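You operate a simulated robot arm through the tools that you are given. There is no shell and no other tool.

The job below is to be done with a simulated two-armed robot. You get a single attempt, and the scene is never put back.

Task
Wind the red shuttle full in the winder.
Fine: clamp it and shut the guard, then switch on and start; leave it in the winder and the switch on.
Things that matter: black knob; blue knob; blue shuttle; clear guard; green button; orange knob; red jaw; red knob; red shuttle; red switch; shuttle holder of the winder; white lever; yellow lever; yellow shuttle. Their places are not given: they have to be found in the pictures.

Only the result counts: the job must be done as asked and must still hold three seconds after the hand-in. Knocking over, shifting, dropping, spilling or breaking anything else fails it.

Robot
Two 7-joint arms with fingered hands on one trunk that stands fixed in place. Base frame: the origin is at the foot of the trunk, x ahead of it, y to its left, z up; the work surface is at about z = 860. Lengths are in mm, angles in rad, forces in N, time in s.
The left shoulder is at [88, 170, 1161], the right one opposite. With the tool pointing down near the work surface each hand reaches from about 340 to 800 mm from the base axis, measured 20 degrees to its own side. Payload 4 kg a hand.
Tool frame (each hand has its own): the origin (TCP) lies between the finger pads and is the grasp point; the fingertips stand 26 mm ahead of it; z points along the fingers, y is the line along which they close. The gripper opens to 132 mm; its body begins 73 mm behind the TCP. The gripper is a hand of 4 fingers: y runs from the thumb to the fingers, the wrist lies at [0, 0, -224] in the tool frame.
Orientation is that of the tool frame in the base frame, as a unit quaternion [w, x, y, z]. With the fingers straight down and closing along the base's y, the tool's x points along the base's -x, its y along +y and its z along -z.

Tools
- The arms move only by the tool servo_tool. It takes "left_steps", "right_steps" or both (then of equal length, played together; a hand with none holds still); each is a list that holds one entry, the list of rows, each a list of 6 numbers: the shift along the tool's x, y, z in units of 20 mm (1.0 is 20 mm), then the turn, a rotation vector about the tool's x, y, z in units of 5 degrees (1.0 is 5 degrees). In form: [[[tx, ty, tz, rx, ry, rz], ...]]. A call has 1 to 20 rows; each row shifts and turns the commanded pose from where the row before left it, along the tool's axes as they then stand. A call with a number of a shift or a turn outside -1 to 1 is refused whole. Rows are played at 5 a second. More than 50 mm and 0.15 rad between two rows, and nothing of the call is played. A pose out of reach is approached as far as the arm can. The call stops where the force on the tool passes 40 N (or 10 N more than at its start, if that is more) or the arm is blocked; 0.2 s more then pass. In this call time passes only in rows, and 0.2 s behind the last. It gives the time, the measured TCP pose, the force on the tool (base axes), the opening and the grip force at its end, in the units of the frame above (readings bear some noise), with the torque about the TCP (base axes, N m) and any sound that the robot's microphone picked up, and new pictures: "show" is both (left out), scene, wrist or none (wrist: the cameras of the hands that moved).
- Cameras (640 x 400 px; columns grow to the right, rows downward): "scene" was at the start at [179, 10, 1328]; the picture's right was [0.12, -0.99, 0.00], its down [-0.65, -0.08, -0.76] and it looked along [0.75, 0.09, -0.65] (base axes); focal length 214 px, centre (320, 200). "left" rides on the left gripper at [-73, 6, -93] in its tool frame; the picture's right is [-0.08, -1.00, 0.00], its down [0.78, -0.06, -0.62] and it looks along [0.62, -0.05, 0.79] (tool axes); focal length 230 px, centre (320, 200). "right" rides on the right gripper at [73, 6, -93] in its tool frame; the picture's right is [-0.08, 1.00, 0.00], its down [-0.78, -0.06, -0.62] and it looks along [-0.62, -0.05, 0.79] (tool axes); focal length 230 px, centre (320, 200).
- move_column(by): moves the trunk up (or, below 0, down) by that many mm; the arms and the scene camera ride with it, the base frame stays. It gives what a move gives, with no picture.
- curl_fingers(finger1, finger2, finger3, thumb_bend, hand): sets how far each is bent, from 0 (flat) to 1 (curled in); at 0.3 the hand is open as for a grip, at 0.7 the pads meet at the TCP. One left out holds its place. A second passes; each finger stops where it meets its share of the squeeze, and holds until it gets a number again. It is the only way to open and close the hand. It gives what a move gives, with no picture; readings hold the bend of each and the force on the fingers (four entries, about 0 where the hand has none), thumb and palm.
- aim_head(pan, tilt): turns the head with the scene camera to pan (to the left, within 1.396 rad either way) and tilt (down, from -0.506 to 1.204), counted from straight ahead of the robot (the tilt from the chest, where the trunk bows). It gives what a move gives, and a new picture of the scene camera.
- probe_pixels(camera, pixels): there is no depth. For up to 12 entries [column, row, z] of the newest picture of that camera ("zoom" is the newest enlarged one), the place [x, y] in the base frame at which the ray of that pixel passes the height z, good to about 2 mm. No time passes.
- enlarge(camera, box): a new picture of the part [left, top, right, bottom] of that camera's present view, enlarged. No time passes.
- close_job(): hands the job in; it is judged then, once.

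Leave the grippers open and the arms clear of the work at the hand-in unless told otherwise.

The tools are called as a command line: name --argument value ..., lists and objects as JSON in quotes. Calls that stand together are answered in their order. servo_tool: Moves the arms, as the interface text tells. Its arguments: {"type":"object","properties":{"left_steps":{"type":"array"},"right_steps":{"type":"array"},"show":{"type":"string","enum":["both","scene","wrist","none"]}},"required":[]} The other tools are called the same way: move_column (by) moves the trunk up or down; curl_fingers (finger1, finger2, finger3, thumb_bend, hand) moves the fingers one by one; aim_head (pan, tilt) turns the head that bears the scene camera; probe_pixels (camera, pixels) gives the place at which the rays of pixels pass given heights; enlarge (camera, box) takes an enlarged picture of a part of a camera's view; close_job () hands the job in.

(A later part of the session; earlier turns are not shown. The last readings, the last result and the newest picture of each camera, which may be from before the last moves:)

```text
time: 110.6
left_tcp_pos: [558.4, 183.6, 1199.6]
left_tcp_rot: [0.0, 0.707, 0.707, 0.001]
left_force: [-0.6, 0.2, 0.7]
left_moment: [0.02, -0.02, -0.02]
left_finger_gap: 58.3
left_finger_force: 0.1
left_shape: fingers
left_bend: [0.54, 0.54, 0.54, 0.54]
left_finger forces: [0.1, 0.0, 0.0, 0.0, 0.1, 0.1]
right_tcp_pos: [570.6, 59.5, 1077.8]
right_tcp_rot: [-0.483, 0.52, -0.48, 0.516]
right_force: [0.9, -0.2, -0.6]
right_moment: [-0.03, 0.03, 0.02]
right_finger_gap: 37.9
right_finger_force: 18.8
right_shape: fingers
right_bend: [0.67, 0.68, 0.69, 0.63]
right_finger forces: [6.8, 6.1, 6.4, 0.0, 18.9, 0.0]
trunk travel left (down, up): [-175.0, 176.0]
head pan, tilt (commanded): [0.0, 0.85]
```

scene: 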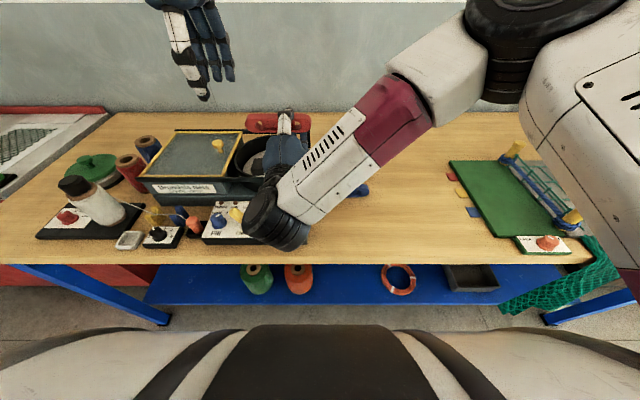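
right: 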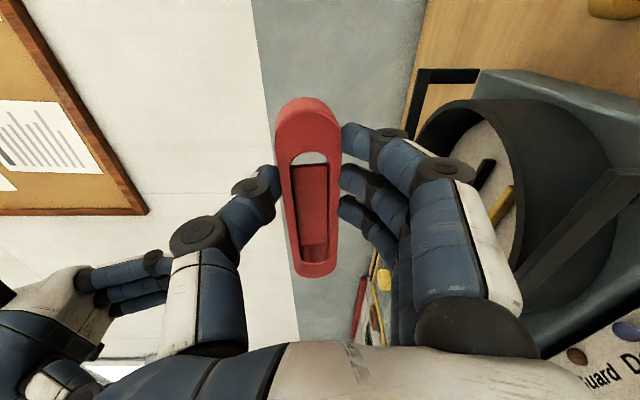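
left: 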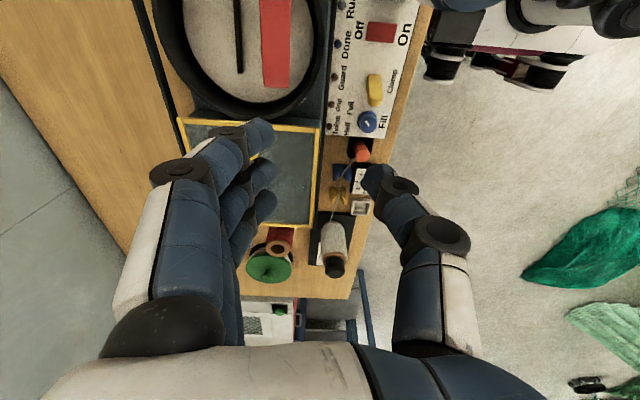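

The left hand is square at (558, 184, 1200), and its camera sees the shuttle's left end at (275, 85). I probe the shuttle there.

enlarge --camera "left" --box '[230, 0, 330, 110]'

probe_pixels --camera "left" --pixels '[[262, 60, 1103], [291, 60, 1103], [261, 20, 1103], [292, 20, 1103], [275, 88, 1095], [275, 88, 1088]]'

```text
3.64 times, centred on (280, 55) of left
```

zoom: 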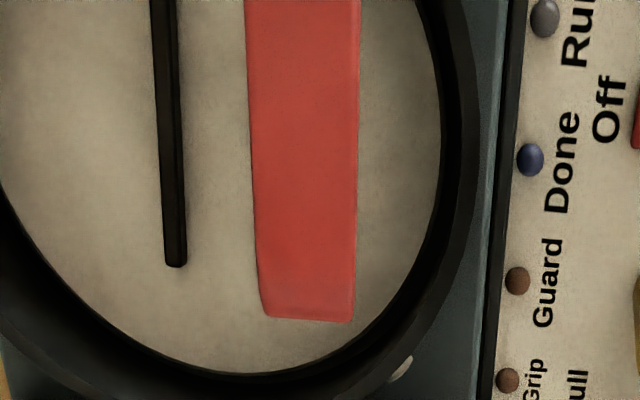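

```text
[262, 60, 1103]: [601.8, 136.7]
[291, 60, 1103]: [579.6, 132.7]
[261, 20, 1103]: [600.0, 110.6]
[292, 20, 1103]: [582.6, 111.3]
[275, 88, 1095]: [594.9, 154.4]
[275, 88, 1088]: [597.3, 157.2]
```

The shuttle's top is at x ≈ 581–601 and its end at y ≈ 157. I move the left hand over (591, 122) and lower to z ≈ 1160, which is still above the shuttle and the right thumb.

servo_tool --left_steps '[[[-0.77, 0.4075, 0, 0, 0, 0], [-0.77, 0.4075, 0, 0, 0, 0], [-0.77, 0.4075, 0, 0, 0, 0], [-0.77, 0.4075, 0, 0, 0, 0], [0, 0, 1, 0, 0, 0], [0, 0, 1, 0, 0, 0]]]'

enlarge --camera "left" --box '[180, 40, 440, 260]'

enlarge --camera "scene" --box '[200, 40, 340, 150]'

```text
time: 112.0
left_tcp_pos: [590.0, 120.8, 1159.9]
left_tcp_rot: [0.001, 0.708, 0.706, 0.001]
left_force: [0.2, -0.2, 1.0]
left_moment: [-0.02, -0.01, 0.01]
left_finger_gap: 58.3
left_finger_force: 0.1
left_shape: fingers
left_bend: [0.54, 0.54, 0.54, 0.54]
left_finger forces: [0.0, 0.0, 0.0, 0.0, 0.1, 0.0]
right_tcp_pos: [569.0, 59.0, 1079.0]
right_tcp_rot: [-0.483, 0.52, -0.481, 0.516]
right_force: [-0.7, 0.0, -0.6]
right_moment: [-0.01, -0.02, -0.01]
right_finger_gap: 38.1
right_finger_force: 19.6
right_shape: fingers
right_bend: [0.67, 0.68, 0.69, 0.63]
right_finger forces: [6.9, 6.1, 6.4, 0.0, 18.9, 0.0]
trunk travel left (down, up): [-175.0, 176.0]
head pan, tilt (commanded): [0.0, 0.85]
```

scene: 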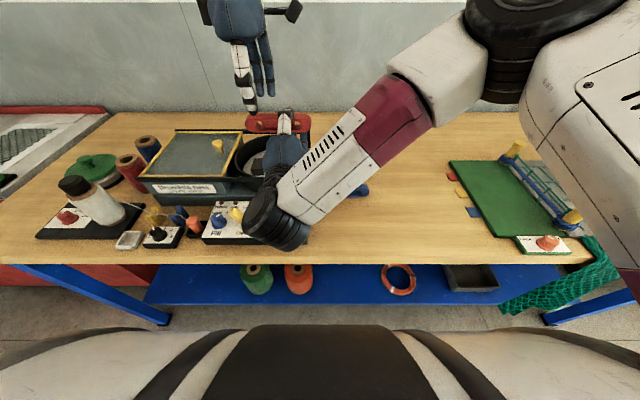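
left: 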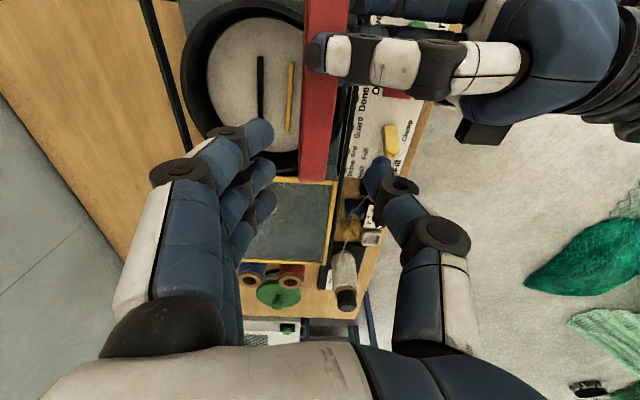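

```text
1.82 times, centred on (310, 150) of left
```

zoom: 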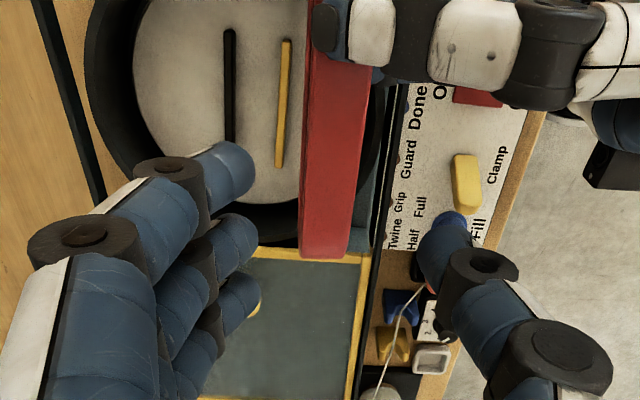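

```text
3.64 times, centred on (270, 95) of scene
```

zoom: 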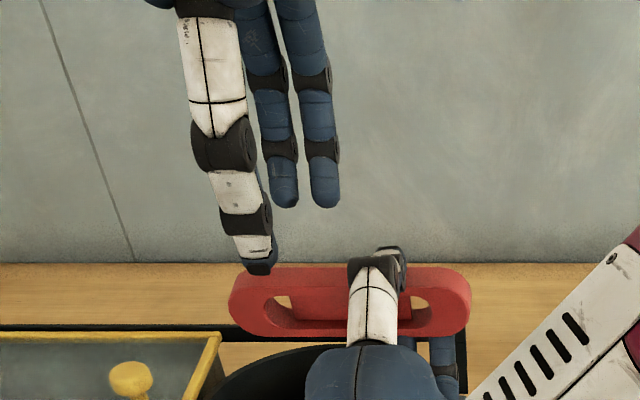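

Very good alignment: the shuttle is centred between the left fingers and thumb and clear of the right thumb. I lower the left hand to z ≈ 1113.

servo_tool --left_steps '[[[0, 0.03, 0.8, 0, 0, 0], [0, 0.03, 0.8, 0, 0, 0], [0, 0, 0.75, 0, 0, 0]]]'

enlarge --camera "left" --box '[180, 40, 440, 260]'

enlarge --camera "scene" --box '[220, 70, 320, 150]'

```text
time: 112.8
left_tcp_pos: [591.3, 121.3, 1113.0]
left_tcp_rot: [0.001, 0.708, 0.706, 0.0]
left_force: [0.0, -0.2, -0.4]
left_moment: [0.0, 0.0, 0.0]
left_finger_gap: 58.5
left_finger_force: 0.0
left_shape: fingers
left_bend: [0.54, 0.54, 0.54, 0.54]
left_finger forces: [0.0, 0.0, 0.1, 0.1, 0.0, 0.1]
right_tcp_pos: [569.4, 58.7, 1079.3]
right_tcp_rot: [-0.482, 0.52, -0.48, 0.516]
right_force: [-0.1, 0.5, -0.6]
right_moment: [0.0, -0.02, 0.01]
right_finger_gap: 38.2
right_finger_force: 18.8
right_shape: fingers
right_bend: [0.67, 0.68, 0.69, 0.63]
right_finger forces: [6.8, 6.0, 6.4, 0.1, 18.9, 0.0]
trunk travel left (down, up): [-175.0, 176.0]
head pan, tilt (commanded): [0.0, 0.85]
```

scene: 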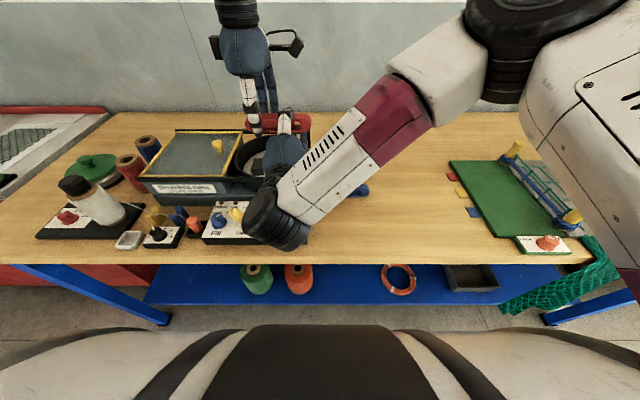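
left: 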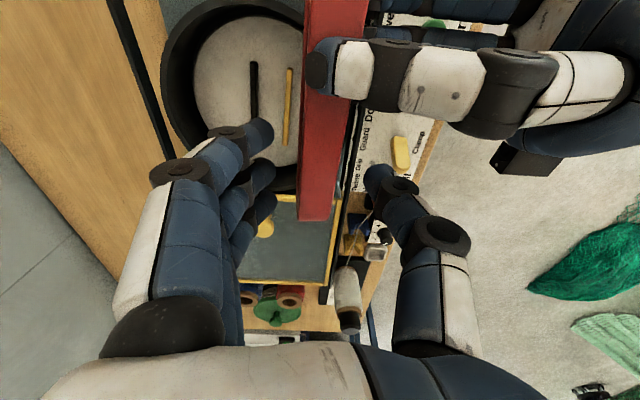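

```text
1.82 times, centred on (310, 150) of left
```

zoom: 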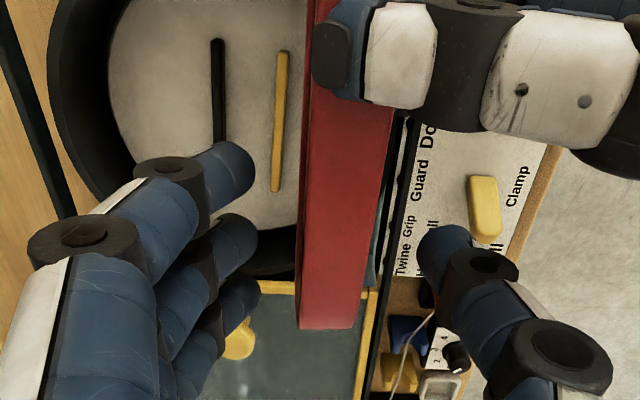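

```text
5.00 times, centred on (270, 110) of scene
```

zoom: 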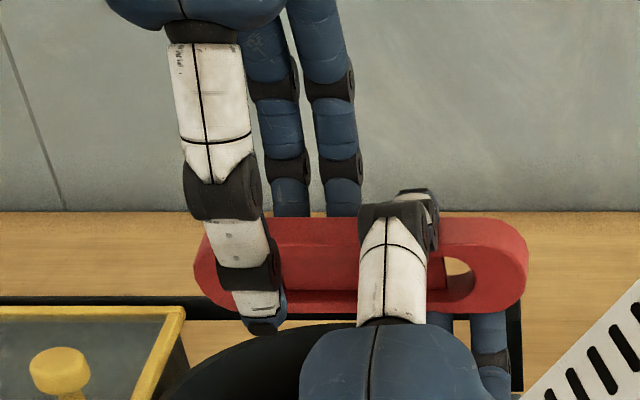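

The thumb and fingers straddle the shuttle well. I go 3 mm lower and close the left hand on its thickness.

servo_tool --left_steps '[[[0, 0, 0.15, 0, 0, 0]]]' --show "none"

curl_fingers --hand "left" --finger1 0.66 --finger2 0.66 --finger3 0.66 --thumb_bend 0.64

enlarge --camera "left" --box '[180, 40, 440, 260]'

```text
time: 113.2
left_tcp_pos: [590.7, 120.9, 1109.0]
left_tcp_rot: [0.0, 0.707, 0.707, 0.002]
left_force: [-0.4, -0.7, -0.4]
left_moment: [0.02, 0.0, 0.01]
left_finger_gap: 58.5
left_finger_force: 0.0
left_shape: fingers
left_bend: [0.54, 0.54, 0.54, 0.54]
left_finger forces: [0.1, 0.0, 0.0, 0.0, 0.0, 0.0]
right_tcp_pos: [568.8, 60.9, 1080.0]
right_tcp_rot: [-0.482, 0.52, -0.48, 0.517]
right_force: [0.3, 0.9, 0.5]
right_moment: [0.01, -0.01, 0.03]
right_finger_gap: 38.0
right_finger_force: 18.8
right_shape: fingers
right_bend: [0.67, 0.68, 0.69, 0.63]
right_finger forces: [6.8, 6.1, 6.4, 0.0, 18.9, 0.1]
trunk travel left (down, up): [-175.0, 176.0]
head pan, tilt (commanded): [0.0, 0.85]
```

```text
time: 114.2
left_tcp_pos: [590.7, 121.8, 1109.4]
left_tcp_rot: [0.0, 0.708, 0.706, 0.001]
left_force: [3.1, 0.8, -0.2]
left_moment: [-0.01, -0.06, 0.03]
left_finger_gap: 28.7
left_finger_force: 1.6
left_shape: fingers
left_bend: [0.64, 0.64, 0.65, 0.64]
left_finger forces: [1.2, 1.1, 0.8, 0.0, 0.2, 0.0]
right_tcp_pos: [568.9, 59.2, 1079.8]
right_tcp_rot: [-0.483, 0.52, -0.48, 0.515]
right_force: [-3.5, -1.2, 0.2]
right_moment: [0.08, -0.05, 0.17]
right_finger_gap: 38.3
right_finger_force: 20.7
right_shape: fingers
right_bend: [0.67, 0.69, 0.7, 0.63]
right_finger forces: [6.9, 6.1, 6.6, 0.0, 20.7, 0.0]
trunk travel left (down, up): [-175.0, 176.0]
head pan, tilt (commanded): [0.0, 0.85]
```

```text
1.82 times, centred on (310, 150) of left
```

zoom: 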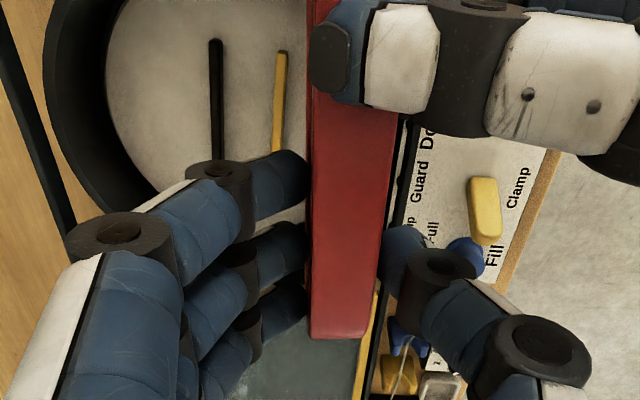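

Both sides touch now. I tighten the left grip fully.

curl_fingers --hand "left" --finger1 0.76 --finger2 0.76 --finger3 0.76 --thumb_bend 0.76

enlarge --camera "left" --box '[180, 40, 440, 260]'

enlarge --camera "scene" --box '[220, 70, 320, 150]'

```text
time: 115.2
left_tcp_pos: [591.7, 121.3, 1109.3]
left_tcp_rot: [0.0, 0.708, 0.706, 0.001]
left_force: [5.0, 1.0, -3.5]
left_moment: [0.06, -0.01, 0.09]
left_finger_gap: 25.6
left_finger_force: 19.5
left_shape: fingers
left_bend: [0.68, 0.69, 0.7, 0.68]
left_finger forces: [7.6, 7.2, 6.9, 0.0, 17.7, 0.0]
right_tcp_pos: [569.2, 59.2, 1079.6]
right_tcp_rot: [-0.483, 0.52, -0.48, 0.516]
right_force: [-4.5, -0.9, 2.2]
right_moment: [0.17, -0.12, 0.13]
right_finger_gap: 38.9
right_finger_force: 20.1
right_shape: fingers
right_bend: [0.67, 0.69, 0.71, 0.63]
right_finger forces: [6.6, 6.1, 6.0, 0.1, 21.8, 0.0]
trunk travel left (down, up): [-175.0, 176.0]
head pan, tilt (commanded): [0.0, 0.85]
```

```text
1.82 times, centred on (310, 150) of left
```

zoom: 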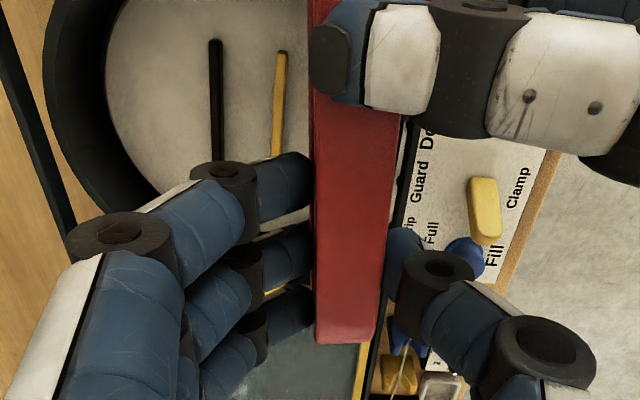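

```text
5.00 times, centred on (270, 110) of scene
```

zoom: 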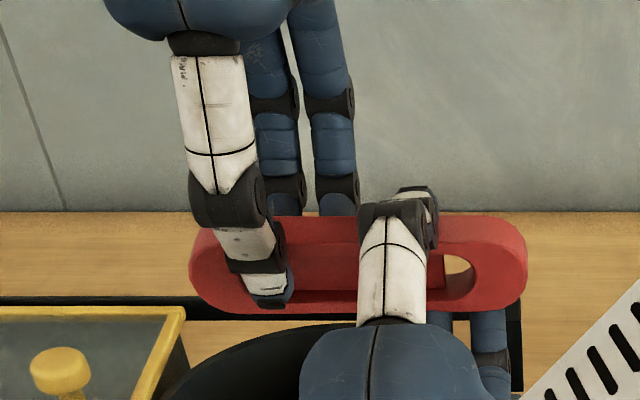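

The left hand holds with 20 N. I open the right hand moderately to release.

curl_fingers --hand "right" --finger1 0.58 --finger2 0.58 --finger3 0.58 --thumb_bend 0.56

enlarge --camera "scene" --box '[220, 70, 320, 150]'

enlarge --camera "right" --box '[180, 60, 440, 300]'

```text
time: 116.2
left_tcp_pos: [591.3, 121.3, 1110.5]
left_tcp_rot: [0.0, 0.708, 0.707, 0.001]
left_force: [0.2, 0.8, -1.6]
left_moment: [0.05, 0.02, 0.04]
left_finger_gap: 25.8
left_finger_force: 18.8
left_shape: fingers
left_bend: [0.69, 0.7, 0.71, 0.67]
left_finger forces: [5.9, 6.2, 7.0, 0.0, 19.0, 0.1]
right_tcp_pos: [569.0, 59.6, 1080.1]
right_tcp_rot: [-0.482, 0.521, -0.48, 0.516]
right_force: [-0.7, 0.7, 1.5]
right_moment: [-0.03, 0.0, -0.01]
right_finger_gap: 50.4
right_finger_force: 0.1
right_shape: fingers
right_bend: [0.57, 0.57, 0.57, 0.56]
right_finger forces: [0.0, 0.0, 0.0, 0.0, 0.7, 0.0]
trunk travel left (down, up): [-175.0, 176.0]
head pan, tilt (commanded): [0.0, 0.85]
```

```text
5.00 times, centred on (270, 110) of scene
```

zoom: 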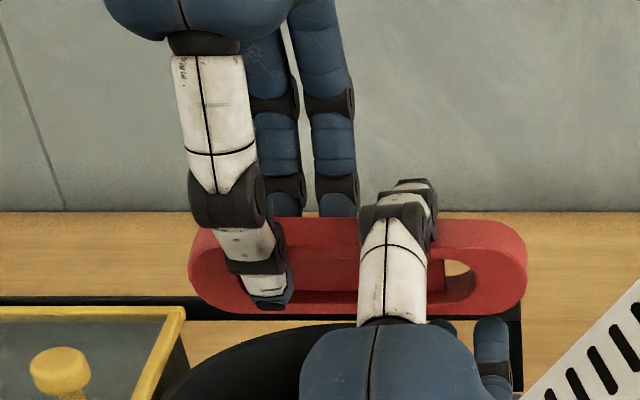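

```text
1.67 times, centred on (310, 180) of right
```

zoom: 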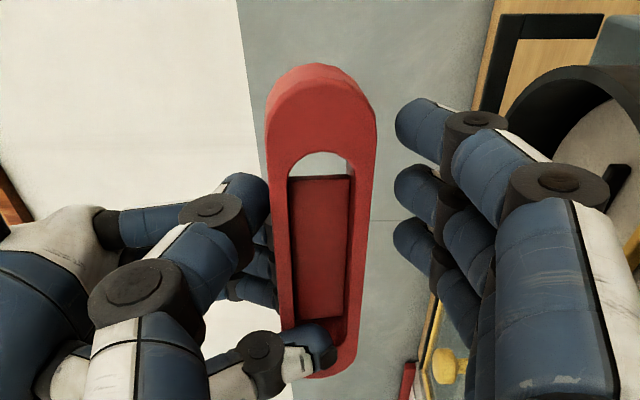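

Released except for a feather touch on the right thumb. I open it further and retreat the right hand straight back (-x).

curl_fingers --hand "right" --finger1 0.5 --finger2 0.5 --finger3 0.5 --thumb_bend 0.49

servo_tool --right_steps '[[[0, 0, -0.5, 0, 0, 0], [0, 0, -1, 0, 0, 0], [0, 0, -1, 0, 0, 0], [0, 0, -1, 0, 0, 0]]]'

enlarge --camera "left" --box '[180, 0, 440, 260]'

enlarge --camera "scene" --box '[220, 70, 320, 150]'

```text
time: 117.2
left_tcp_pos: [590.7, 121.6, 1110.9]
left_tcp_rot: [0.0, 0.708, 0.706, 0.001]
left_force: [-0.3, -0.5, 0.1]
left_moment: [-0.03, 0.01, 0.02]
left_finger_gap: 25.4
left_finger_force: 19.1
left_shape: fingers
left_bend: [0.7, 0.71, 0.71, 0.67]
left_finger forces: [6.0, 6.2, 7.0, 0.0, 19.1, 0.0]
right_tcp_pos: [569.3, 60.5, 1080.0]
right_tcp_rot: [-0.482, 0.52, -0.48, 0.516]
right_force: [0.4, 0.7, -0.2]
right_moment: [0.02, 0.0, -0.04]
right_finger_gap: 71.4
right_finger_force: 0.0
right_shape: fingers
right_bend: [0.5, 0.5, 0.5, 0.49]
right_finger forces: [0.0, 0.0, 0.0, 0.1, 0.0, 0.0]
trunk travel left (down, up): [-175.0, 176.0]
head pan, tilt (commanded): [0.0, 0.85]
```

```text
time: 118.2
left_tcp_pos: [590.2, 123.2, 1109.9]
left_tcp_rot: [0.001, 0.708, 0.707, 0.0]
left_force: [-0.6, 0.3, -1.1]
left_moment: [0.01, -0.01, -0.01]
left_finger_gap: 25.4
left_finger_force: 19.0
left_shape: fingers
left_bend: [0.7, 0.71, 0.71, 0.67]
left_finger forces: [5.9, 6.2, 6.9, 0.1, 19.1, 0.1]
right_tcp_pos: [499.5, 59.9, 1080.8]
right_tcp_rot: [-0.484, 0.52, -0.479, 0.516]
right_force: [0.3, 0.0, -0.1]
right_moment: [-0.04, -0.05, 0.03]
right_finger_gap: 71.6
right_finger_force: 0.1
right_shape: fingers
right_bend: [0.5, 0.5, 0.5, 0.49]
right_finger forces: [0.0, 0.0, 0.1, 0.0, 0.1, 0.0]
trunk travel left (down, up): [-175.0, 176.0]
head pan, tilt (commanded): [0.0, 0.85]
```

scene: 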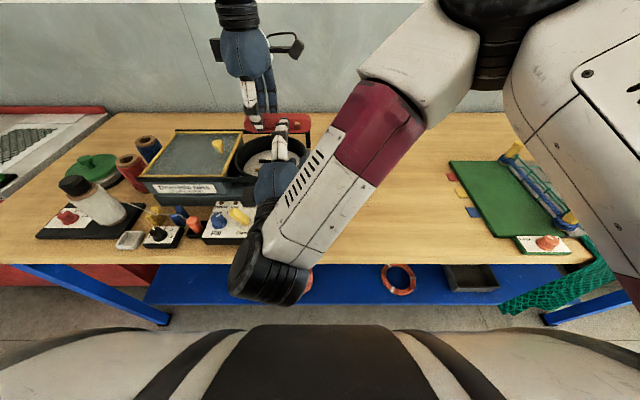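
right: 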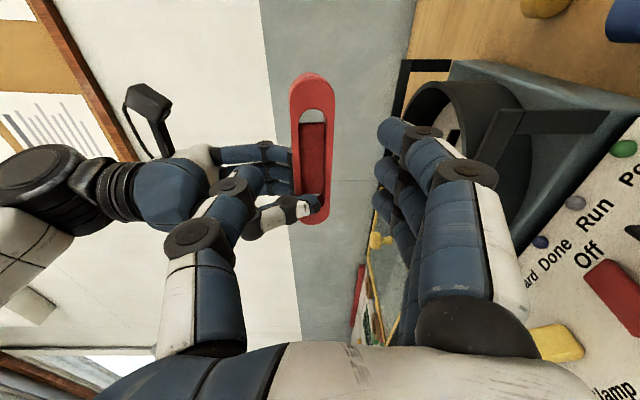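

```text
1.54 times, centred on (310, 130) of left
```

zoom: 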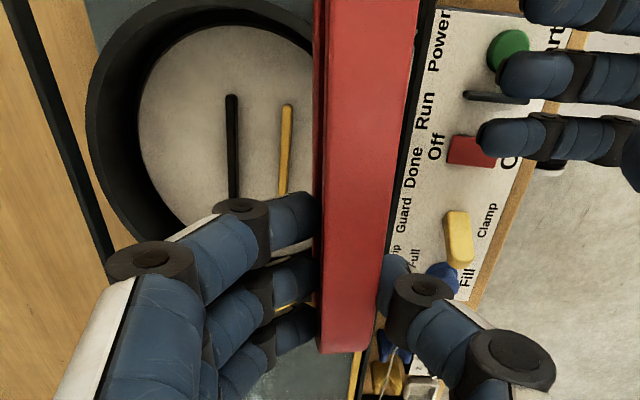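

```text
5.00 times, centred on (270, 110) of scene
```

zoom: 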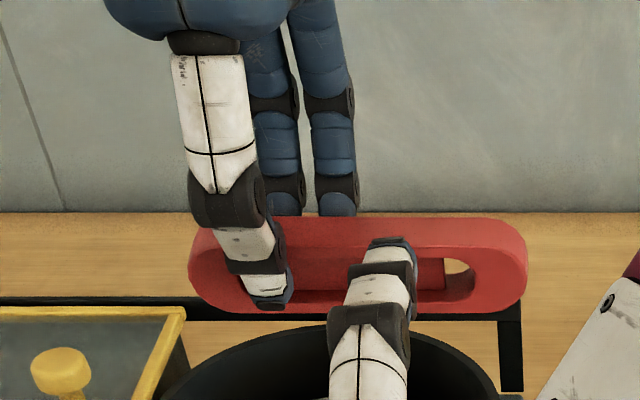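

The left hand alone now holds the shuttle upright and level. I move the right hand off to the right and probe how the shuttle sits in the left grip.

probe_pixels --camera "scene" --pixels '[[296, 113.2, 1101], [296, 117.2, 1101], [290, 132.2, 1071], [243.8, 123, 1086], [311.6, 122, 1086]]'

probe_pixels --camera "zoom" --pixels '[[450, 216, 1101], [450, 236, 1101], [420, 311, 1071]]'

servo_tool --right_steps '[[[0.3, 0, -1, 0, 0, 0], [1, 0, -0.5, 0, 0, 0], [1, 0, 0, 0, 0, 0], [1, 0, 0, 0, 0, 0], [1, 0, 0, 0, 0, 0], [1, 0, 0, 0, 0, 0], [1, 0, 0, 0, 0, 0], [1, 0, 0, 0, 0, 0], [1, 0, 0, 0, 0, 0], [1, 0, 0, 0, 0, 0], [1, 0, 0, 0, 0, 0], [1, 0, 0, 0, 0, 0]]]'

```text
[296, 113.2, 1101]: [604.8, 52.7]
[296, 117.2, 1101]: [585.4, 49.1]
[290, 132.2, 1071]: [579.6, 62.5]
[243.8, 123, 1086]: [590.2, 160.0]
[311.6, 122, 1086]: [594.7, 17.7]
```

```text
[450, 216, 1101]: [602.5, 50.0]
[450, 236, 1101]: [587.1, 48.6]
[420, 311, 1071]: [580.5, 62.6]
```

```text
time: 120.8
left_tcp_pos: [589.8, 121.9, 1109.8]
left_tcp_rot: [0.0, 0.708, 0.707, 0.001]
left_force: [0.0, 0.9, -0.4]
left_moment: [0.03, 0.02, -0.03]
left_finger_gap: 25.4
left_finger_force: 19.2
left_shape: fingers
left_bend: [0.7, 0.71, 0.71, 0.67]
left_finger forces: [6.0, 6.2, 7.0, 0.0, 19.1, 0.1]
right_tcp_pos: [527.4, -116.9, 1070.9]
right_tcp_rot: [-0.483, 0.52, -0.479, 0.517]
right_force: [0.0, 0.2, 0.7]
right_moment: [0.03, -0.02, 0.02]
right_finger_gap: 71.8
right_finger_force: 0.0
right_shape: fingers
right_bend: [0.5, 0.5, 0.5, 0.49]
right_finger forces: [0.0, 0.1, 0.1, 0.0, 0.1, 0.0]
right hand out of reach, approached as far as the arm can: row 6, 7, 8, 9, 10, 11, 12
trunk travel left (down, up): [-175.0, 176.0]
head pan, tilt (commanded): [0.0, 0.85]
```

scene: 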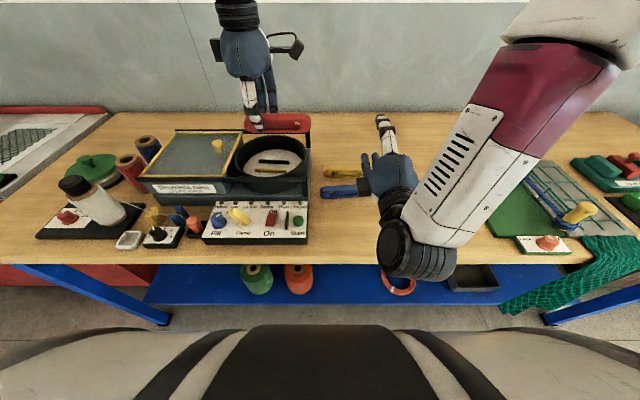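
right: 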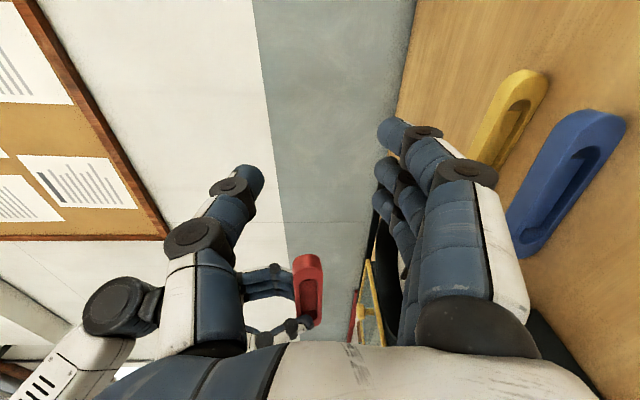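

enlarge --camera "left" --box '[270, 0, 400, 250]'

enlarge --camera "scene" --box '[236, 105, 316, 140]'

```text
1.60 times, centred on (335, 125) of left
```

zoom: 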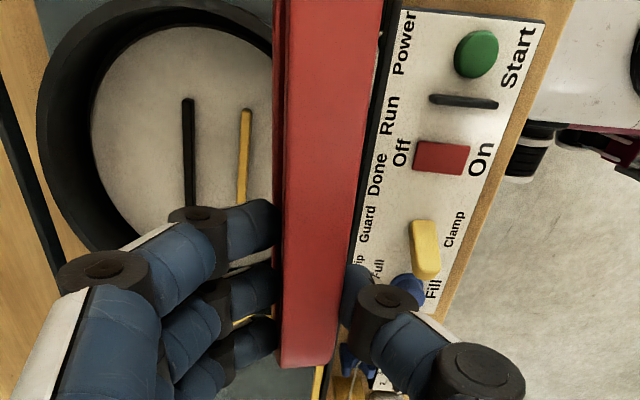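

```text
8.00 times, centred on (276, 122) of scene
```

zoom: 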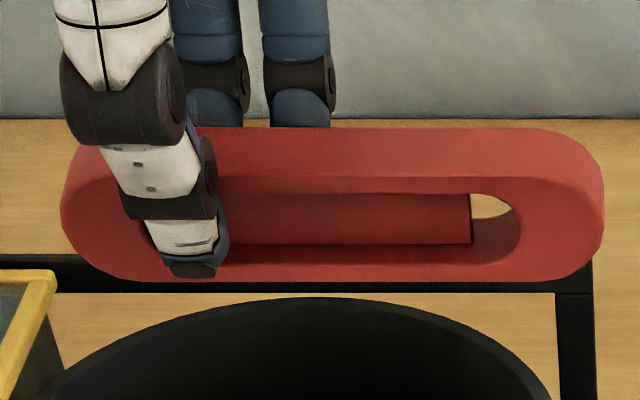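

The close-up shows that the top leans about 8° towards the robot in the left grip. I use the left camera for an accurate x position of the top and bottom edges.

probe_pixels --camera "left" --pixels '[[312.5, 187.5, 1102], [350.6, 187.5, 1100], [308.1, 187.5, 1073], [311.9, 62.5, 1102], [367.5, 62.5, 1100], [305, 62.5, 1073], [309, 228, 1090]]'

servo_tool --right_steps '[[[0, 0, 0, -0.97, 0, 0], [0, 0, 0, -0.97, 0, 0], [0, 0, 0, -0.97, 0, 0], [0, 0, 0, -0.97, 0, 0], [0, 0, 0, -0.97, 0, 0], [0, 0, 0, -0.97, 0, 0], [0, 0, 0, -0.97, 0, 0], [0, 0, 0, -0.97, 0, 0], [0, 0, 0, -0.97, 0, 0], [0, 0, 0, -0.97, 0, 0], [0, 0, 0, -0.97, 0, 0], [0, 0, 0, -0.97, 0, 0]]]'

```text
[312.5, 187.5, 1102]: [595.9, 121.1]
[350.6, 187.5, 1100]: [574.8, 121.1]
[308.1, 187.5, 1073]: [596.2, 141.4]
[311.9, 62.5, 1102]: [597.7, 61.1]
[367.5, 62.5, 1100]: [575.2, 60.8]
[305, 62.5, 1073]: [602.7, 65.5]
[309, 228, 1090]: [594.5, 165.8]
```

```text
time: 123.4
left_tcp_pos: [590.6, 122.2, 1109.5]
left_tcp_rot: [0.0, 0.708, 0.706, 0.002]
left_force: [0.5, 0.0, -0.6]
left_moment: [0.0, -0.01, 0.02]
left_finger_gap: 25.5
left_finger_force: 19.4
left_shape: fingers
left_bend: [0.7, 0.71, 0.71, 0.67]
left_finger forces: [6.1, 6.3, 6.9, 0.0, 19.2, 0.0]
right_tcp_pos: [530.1, -114.7, 1071.6]
right_tcp_rot: [-0.168, 0.69, -0.669, 0.219]
right_force: [-0.6, 0.7, 0.5]
right_moment: [0.0, 0.0, 0.02]
right_finger_gap: 71.9
right_finger_force: 0.0
right_shape: fingers
right_bend: [0.5, 0.5, 0.5, 0.49]
right_finger forces: [0.0, 0.0, 0.1, 0.0, 0.1, 0.0]
right hand out of reach, approached as far as the arm can: row 1
trunk travel left (down, up): [-175.0, 176.0]
head pan, tilt (commanded): [0.0, 0.85]
```

scene: 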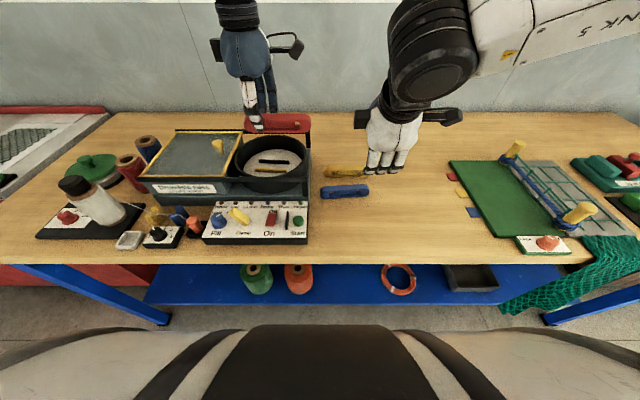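
right: 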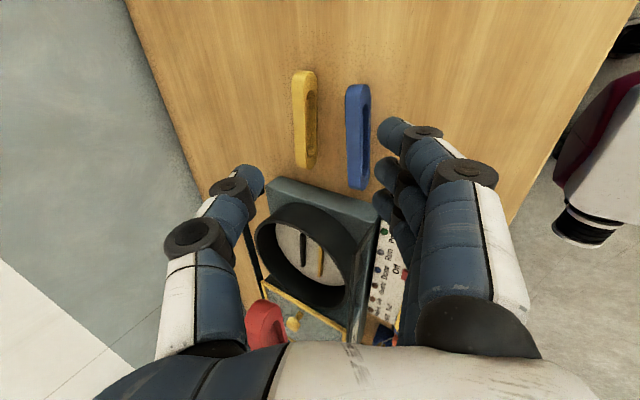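

In the left grip the shuttle's bottom centre is right under the TCP in x, and its length centre is 33 mm to the right in y. I carry it over the drum to TCP ≈ (651, 166), with the bottom still well above the rails, while the right hand finishes turning down.

servo_tool --left_steps '[[[0.545, 0.76, 0.3, 0, 0, 0], [0.545, 0.76, 0.5, 0, 0, 0], [0.545, 0.76, 0.5, 0, 0, 0], [0.545, 0.76, 0.5, 0, 0, 0], [0, 0, 0.5, 0, 0, 0], [0, 0, 0, 0, 0, 0]]]' --right_steps '[[[0, 0, 0, -0.97, 0, 0], [0, 0, 0, -0.97, 0, 0], [0, 0, 0, -0.97, 0, 0], [0, 0, 0, -0.97, 0, 0], [0, 0, 0, -0.97, 0, 0], [0, 0, 0, -0.97, 0, 0]]]'

enlarge --camera "left" --box '[200, 0, 420, 230]'

enlarge --camera "scene" --box '[220, 100, 330, 190]'

```text
time: 124.8
left_tcp_pos: [652.0, 163.6, 1063.2]
left_tcp_rot: [0.0, 0.708, 0.707, 0.0]
left_force: [0.0, -0.6, -0.5]
left_moment: [0.04, -0.03, 0.0]
left_finger_gap: 25.4
left_finger_force: 19.0
left_shape: fingers
left_bend: [0.7, 0.71, 0.71, 0.67]
left_finger forces: [6.0, 6.1, 6.9, 0.0, 19.0, 0.0]
right_tcp_pos: [530.3, -115.9, 1069.3]
right_tcp_rot: [0.01, 0.709, -0.703, 0.042]
right_force: [0.2, -0.2, 0.2]
right_moment: [-0.01, 0.03, 0.0]
right_finger_gap: 71.7
right_finger_force: 0.1
right_shape: fingers
right_bend: [0.5, 0.5, 0.5, 0.49]
right_finger forces: [0.0, 0.1, 0.1, 0.0, 0.1, 0.0]
trunk travel left (down, up): [-175.0, 176.0]
head pan, tilt (commanded): [0.0, 0.85]
```

scene: 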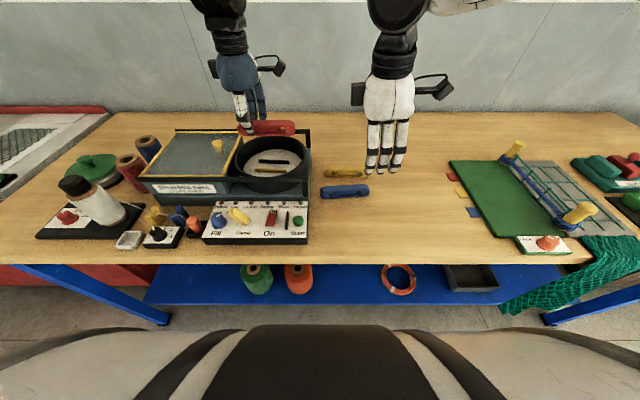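
right: 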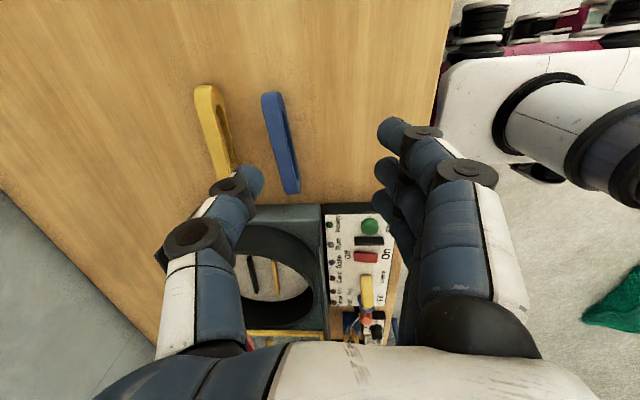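
left: 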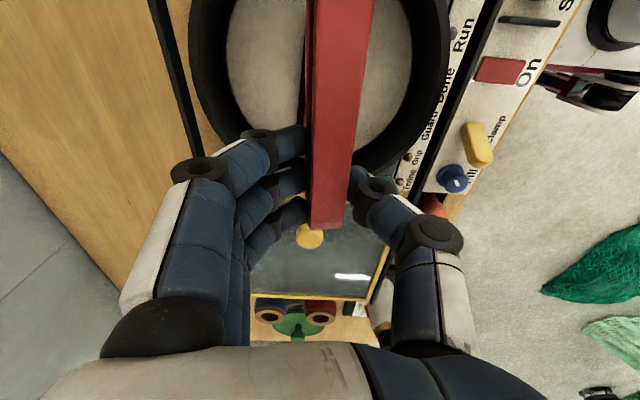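

```text
1.74 times, centred on (310, 115) of left
```

zoom: 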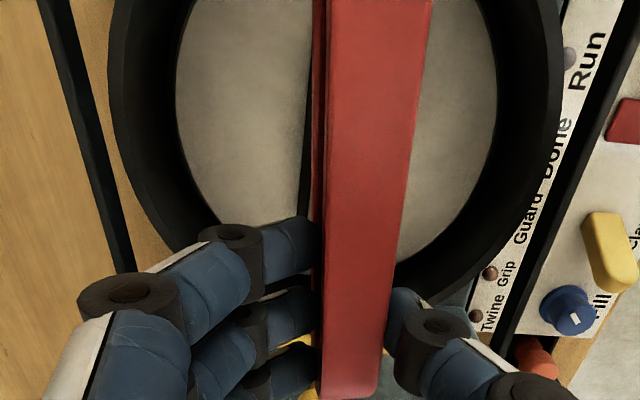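

```text
4.44 times, centred on (275, 145) of scene
```

zoom: 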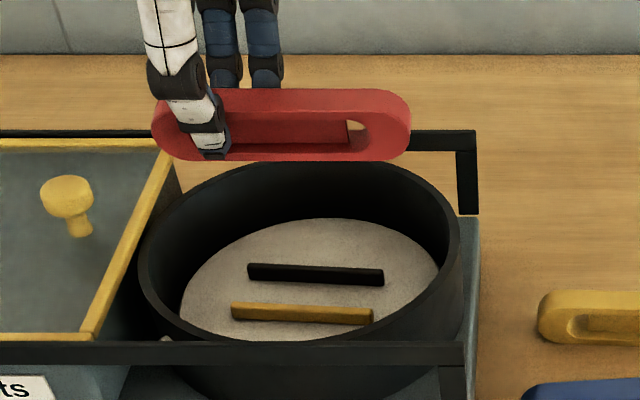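

The left hand is square over the drum at (652, 164, 1063). The turntable looks a few degrees turned, so I probe the jaw ends to match the yaw.

enlarge --camera "scene" --box '[250, 150, 300, 185]'

enlarge --camera "right" --box '[230, 220, 330, 340]'

```text
11.43 times, centred on (275, 168) of scene
```

zoom: 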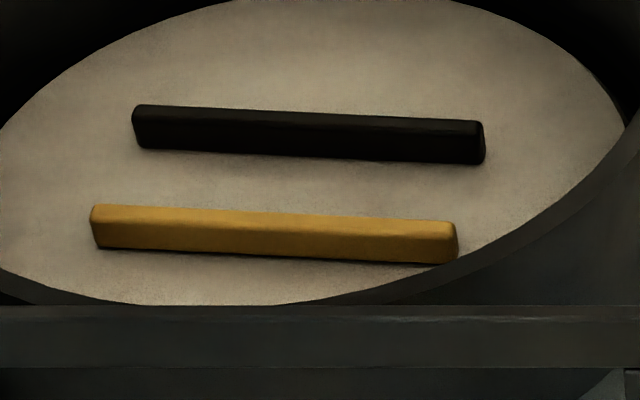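

```text
3.33 times, centred on (280, 280) of right
```

zoom: 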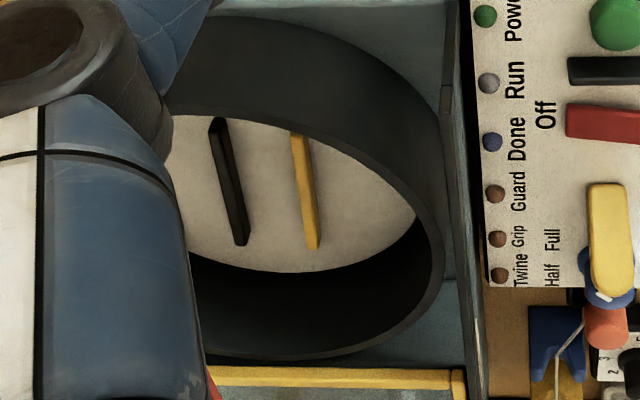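

probe_pixels --camera "scene" --pixels '[[258.99, 159.69, 926], [289.35, 161.18, 926], [255.3, 168.5, 926], [286.8, 169.92, 926], [259.25, 163.54, 917], [289.2, 164.85, 917], [255.5, 172.2, 917], [286.8, 173.5, 917]]'

probe_pixels --camera "zoom" --pixels '[[219, 118, 926], [240, 244, 926], [300, 135, 926], [314, 247, 926], [212, 120, 926], [233, 244, 926]]'

```text
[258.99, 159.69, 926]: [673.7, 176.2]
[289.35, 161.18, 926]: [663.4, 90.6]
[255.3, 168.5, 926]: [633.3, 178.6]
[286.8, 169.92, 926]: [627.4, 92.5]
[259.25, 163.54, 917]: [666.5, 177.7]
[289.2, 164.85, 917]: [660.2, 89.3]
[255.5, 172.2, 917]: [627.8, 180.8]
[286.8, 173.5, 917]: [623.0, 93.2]
```

```text
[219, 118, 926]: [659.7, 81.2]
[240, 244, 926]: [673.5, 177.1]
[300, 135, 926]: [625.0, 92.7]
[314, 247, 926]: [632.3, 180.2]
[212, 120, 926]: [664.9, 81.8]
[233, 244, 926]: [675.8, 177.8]
```

The jaws are turned about 5° (left end further away). I turn the left hand by 4.6° to match and fine-tune the position to TCP ≈ (653, 165.6).

servo_tool --left_steps '[[[0.1, 0.06, 0, 0, 0, 0.46], [0, 0, 0, 0, 0, 0.46], [0, 0, 0.5, 0, 0, 0], [0, 0, 0.5, 0, 0, 0]]]'

enlarge --camera "left" --box '[200, 0, 420, 230]'

enlarge --camera "scene" --box '[230, 110, 320, 185]'

```text
time: 125.8
left_tcp_pos: [652.2, 167.4, 1044.4]
left_tcp_rot: [0.001, 0.735, 0.678, 0.001]
left_force: [0.3, 0.9, -0.3]
left_moment: [-0.01, -0.02, -0.01]
left_finger_gap: 25.4
left_finger_force: 19.1
left_shape: fingers
left_bend: [0.7, 0.71, 0.71, 0.67]
left_finger forces: [6.0, 6.1, 6.8, 0.0, 19.1, 0.1]
right_tcp_pos: [530.6, -115.4, 1070.2]
right_tcp_rot: [0.009, 0.709, -0.703, 0.042]
right_force: [0.5, 1.3, -0.7]
right_moment: [0.0, 0.02, 0.0]
right_finger_gap: 71.7
right_finger_force: 0.1
right_shape: fingers
right_bend: [0.5, 0.5, 0.5, 0.49]
right_finger forces: [0.0, 0.0, 0.0, 0.0, 0.0, 0.0]
trunk travel left (down, up): [-175.0, 176.0]
head pan, tilt (commanded): [0.0, 0.85]
```

scene: 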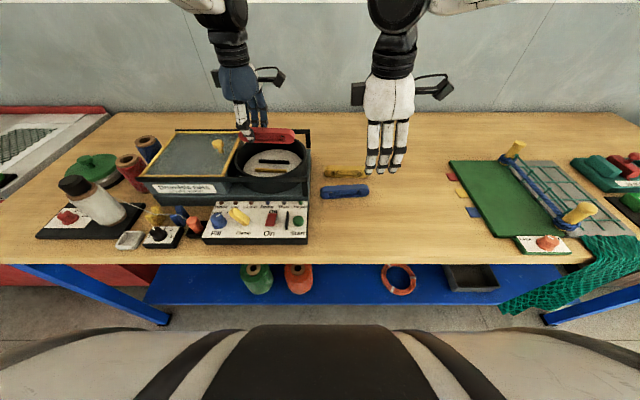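
left: 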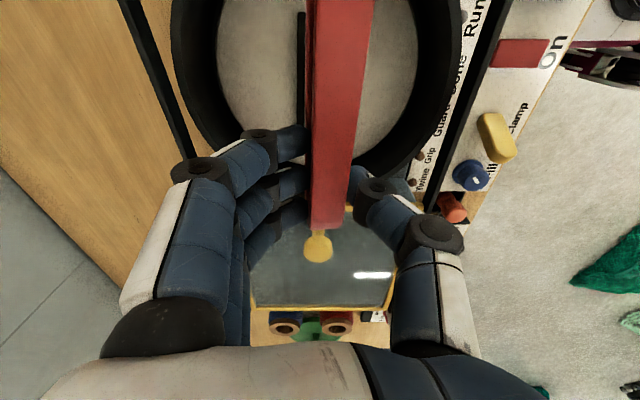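

```text
1.74 times, centred on (310, 115) of left
```

zoom: 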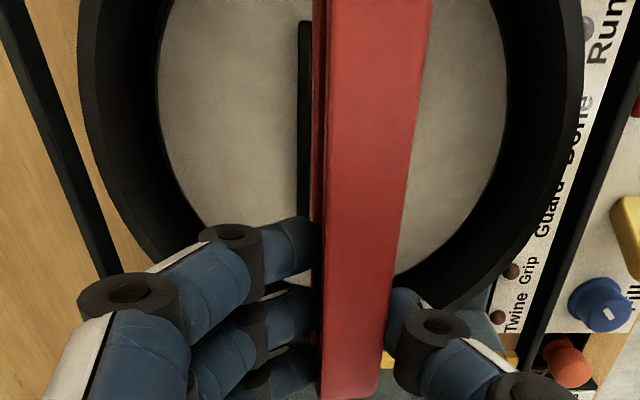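

```text
5.33 times, centred on (275, 148) of scene
```

zoom: 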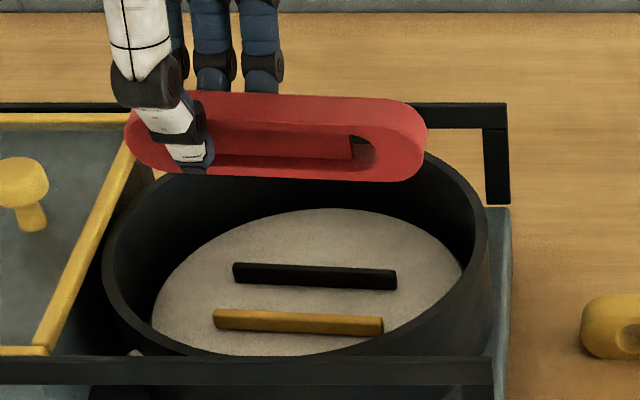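

The yaw is matched. The palm box will pass near the guard knob, so I check the knob's height from two views before lowering.

probe_pixels --camera "scene" --pixels '[[218.5, 141, 1000], [218.5, 141, 1020], [218.5, 141, 980]]'

probe_pixels --camera "left" --pixels '[[318, 245, 1000], [318, 245, 1020], [318, 245, 980], [303, 30, 926], [303, 100, 926], [310, 30, 1005], [310, 100, 1005], [375, 30, 1035], [360, 130, 1035]]'

```text
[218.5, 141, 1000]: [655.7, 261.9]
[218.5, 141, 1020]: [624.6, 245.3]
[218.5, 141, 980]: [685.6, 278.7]
```

```text
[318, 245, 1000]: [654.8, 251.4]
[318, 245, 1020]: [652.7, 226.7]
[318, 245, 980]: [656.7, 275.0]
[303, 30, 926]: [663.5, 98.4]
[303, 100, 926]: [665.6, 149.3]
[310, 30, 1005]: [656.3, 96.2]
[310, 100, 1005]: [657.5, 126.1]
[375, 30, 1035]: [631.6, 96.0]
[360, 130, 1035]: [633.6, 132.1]
```

The knob top is at about z = 1000, so there is clearance. The shuttle's lower edges sit about 7 mm from each jaw. I lower to z ≈ 975.

servo_tool --left_steps '[[[0, 0, 0.7, 0, 0, 0], [0, 0, 0.7, 0, 0, 0], [0, 0, 0.7, 0, 0, 0], [0, 0, 0.7, 0, 0, 0], [0, 0, 0.65, 0, 0, 0]]]'

enlarge --camera "left" --box '[200, 0, 420, 230]'

enlarge --camera "scene" --box '[235, 125, 315, 185]'

```text
time: 127.0
left_tcp_pos: [651.2, 166.1, 972.7]
left_tcp_rot: [-0.001, 0.735, 0.678, 0.001]
left_force: [-0.5, -0.9, 0.2]
left_moment: [-0.01, 0.0, -0.02]
left_finger_gap: 25.4
left_finger_force: 18.7
left_shape: fingers
left_bend: [0.7, 0.71, 0.71, 0.67]
left_finger forces: [6.1, 6.3, 6.9, 0.0, 19.1, 0.0]
right_tcp_pos: [530.6, -115.9, 1069.9]
right_tcp_rot: [0.01, 0.709, -0.704, 0.042]
right_force: [1.1, 0.3, -0.4]
right_moment: [-0.02, 0.01, 0.03]
right_finger_gap: 71.7
right_finger_force: 0.2
right_shape: fingers
right_bend: [0.5, 0.5, 0.5, 0.49]
right_finger forces: [0.1, 0.0, 0.0, 0.1, 0.1, 0.0]
trunk travel left (down, up): [-175.0, 176.0]
head pan, tilt (commanded): [0.0, 0.85]
```

scene: 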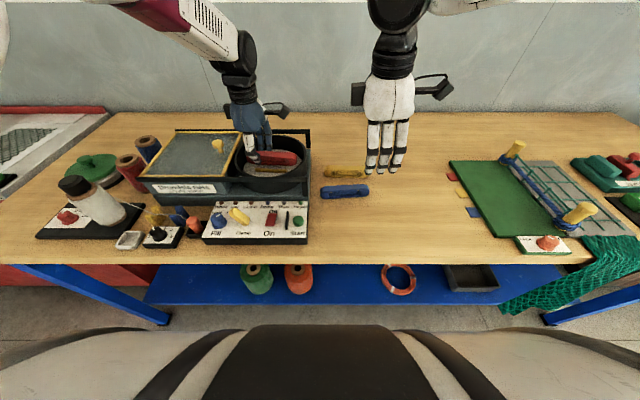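
left: 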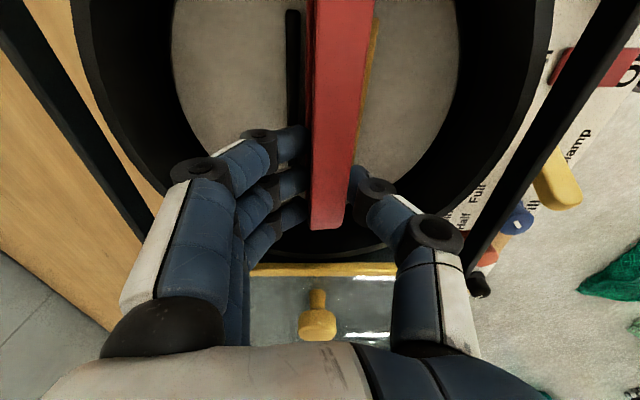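

```text
1.74 times, centred on (310, 115) of left
```

zoom: 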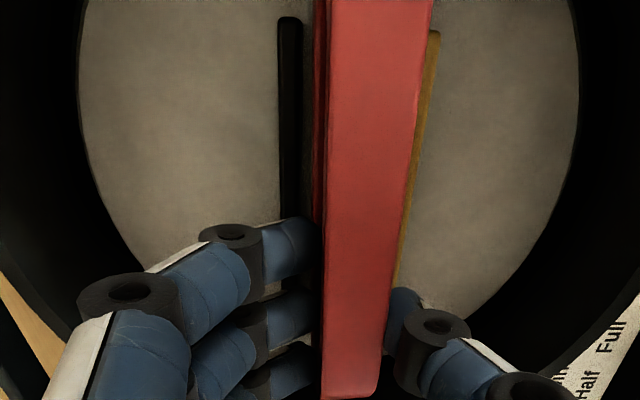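

```text
6.67 times, centred on (275, 155) of scene
```

zoom: 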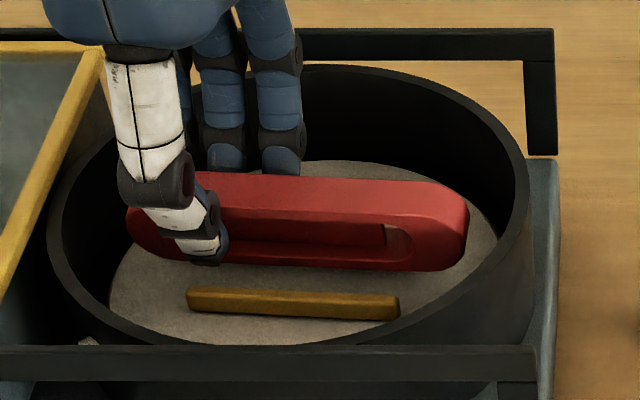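

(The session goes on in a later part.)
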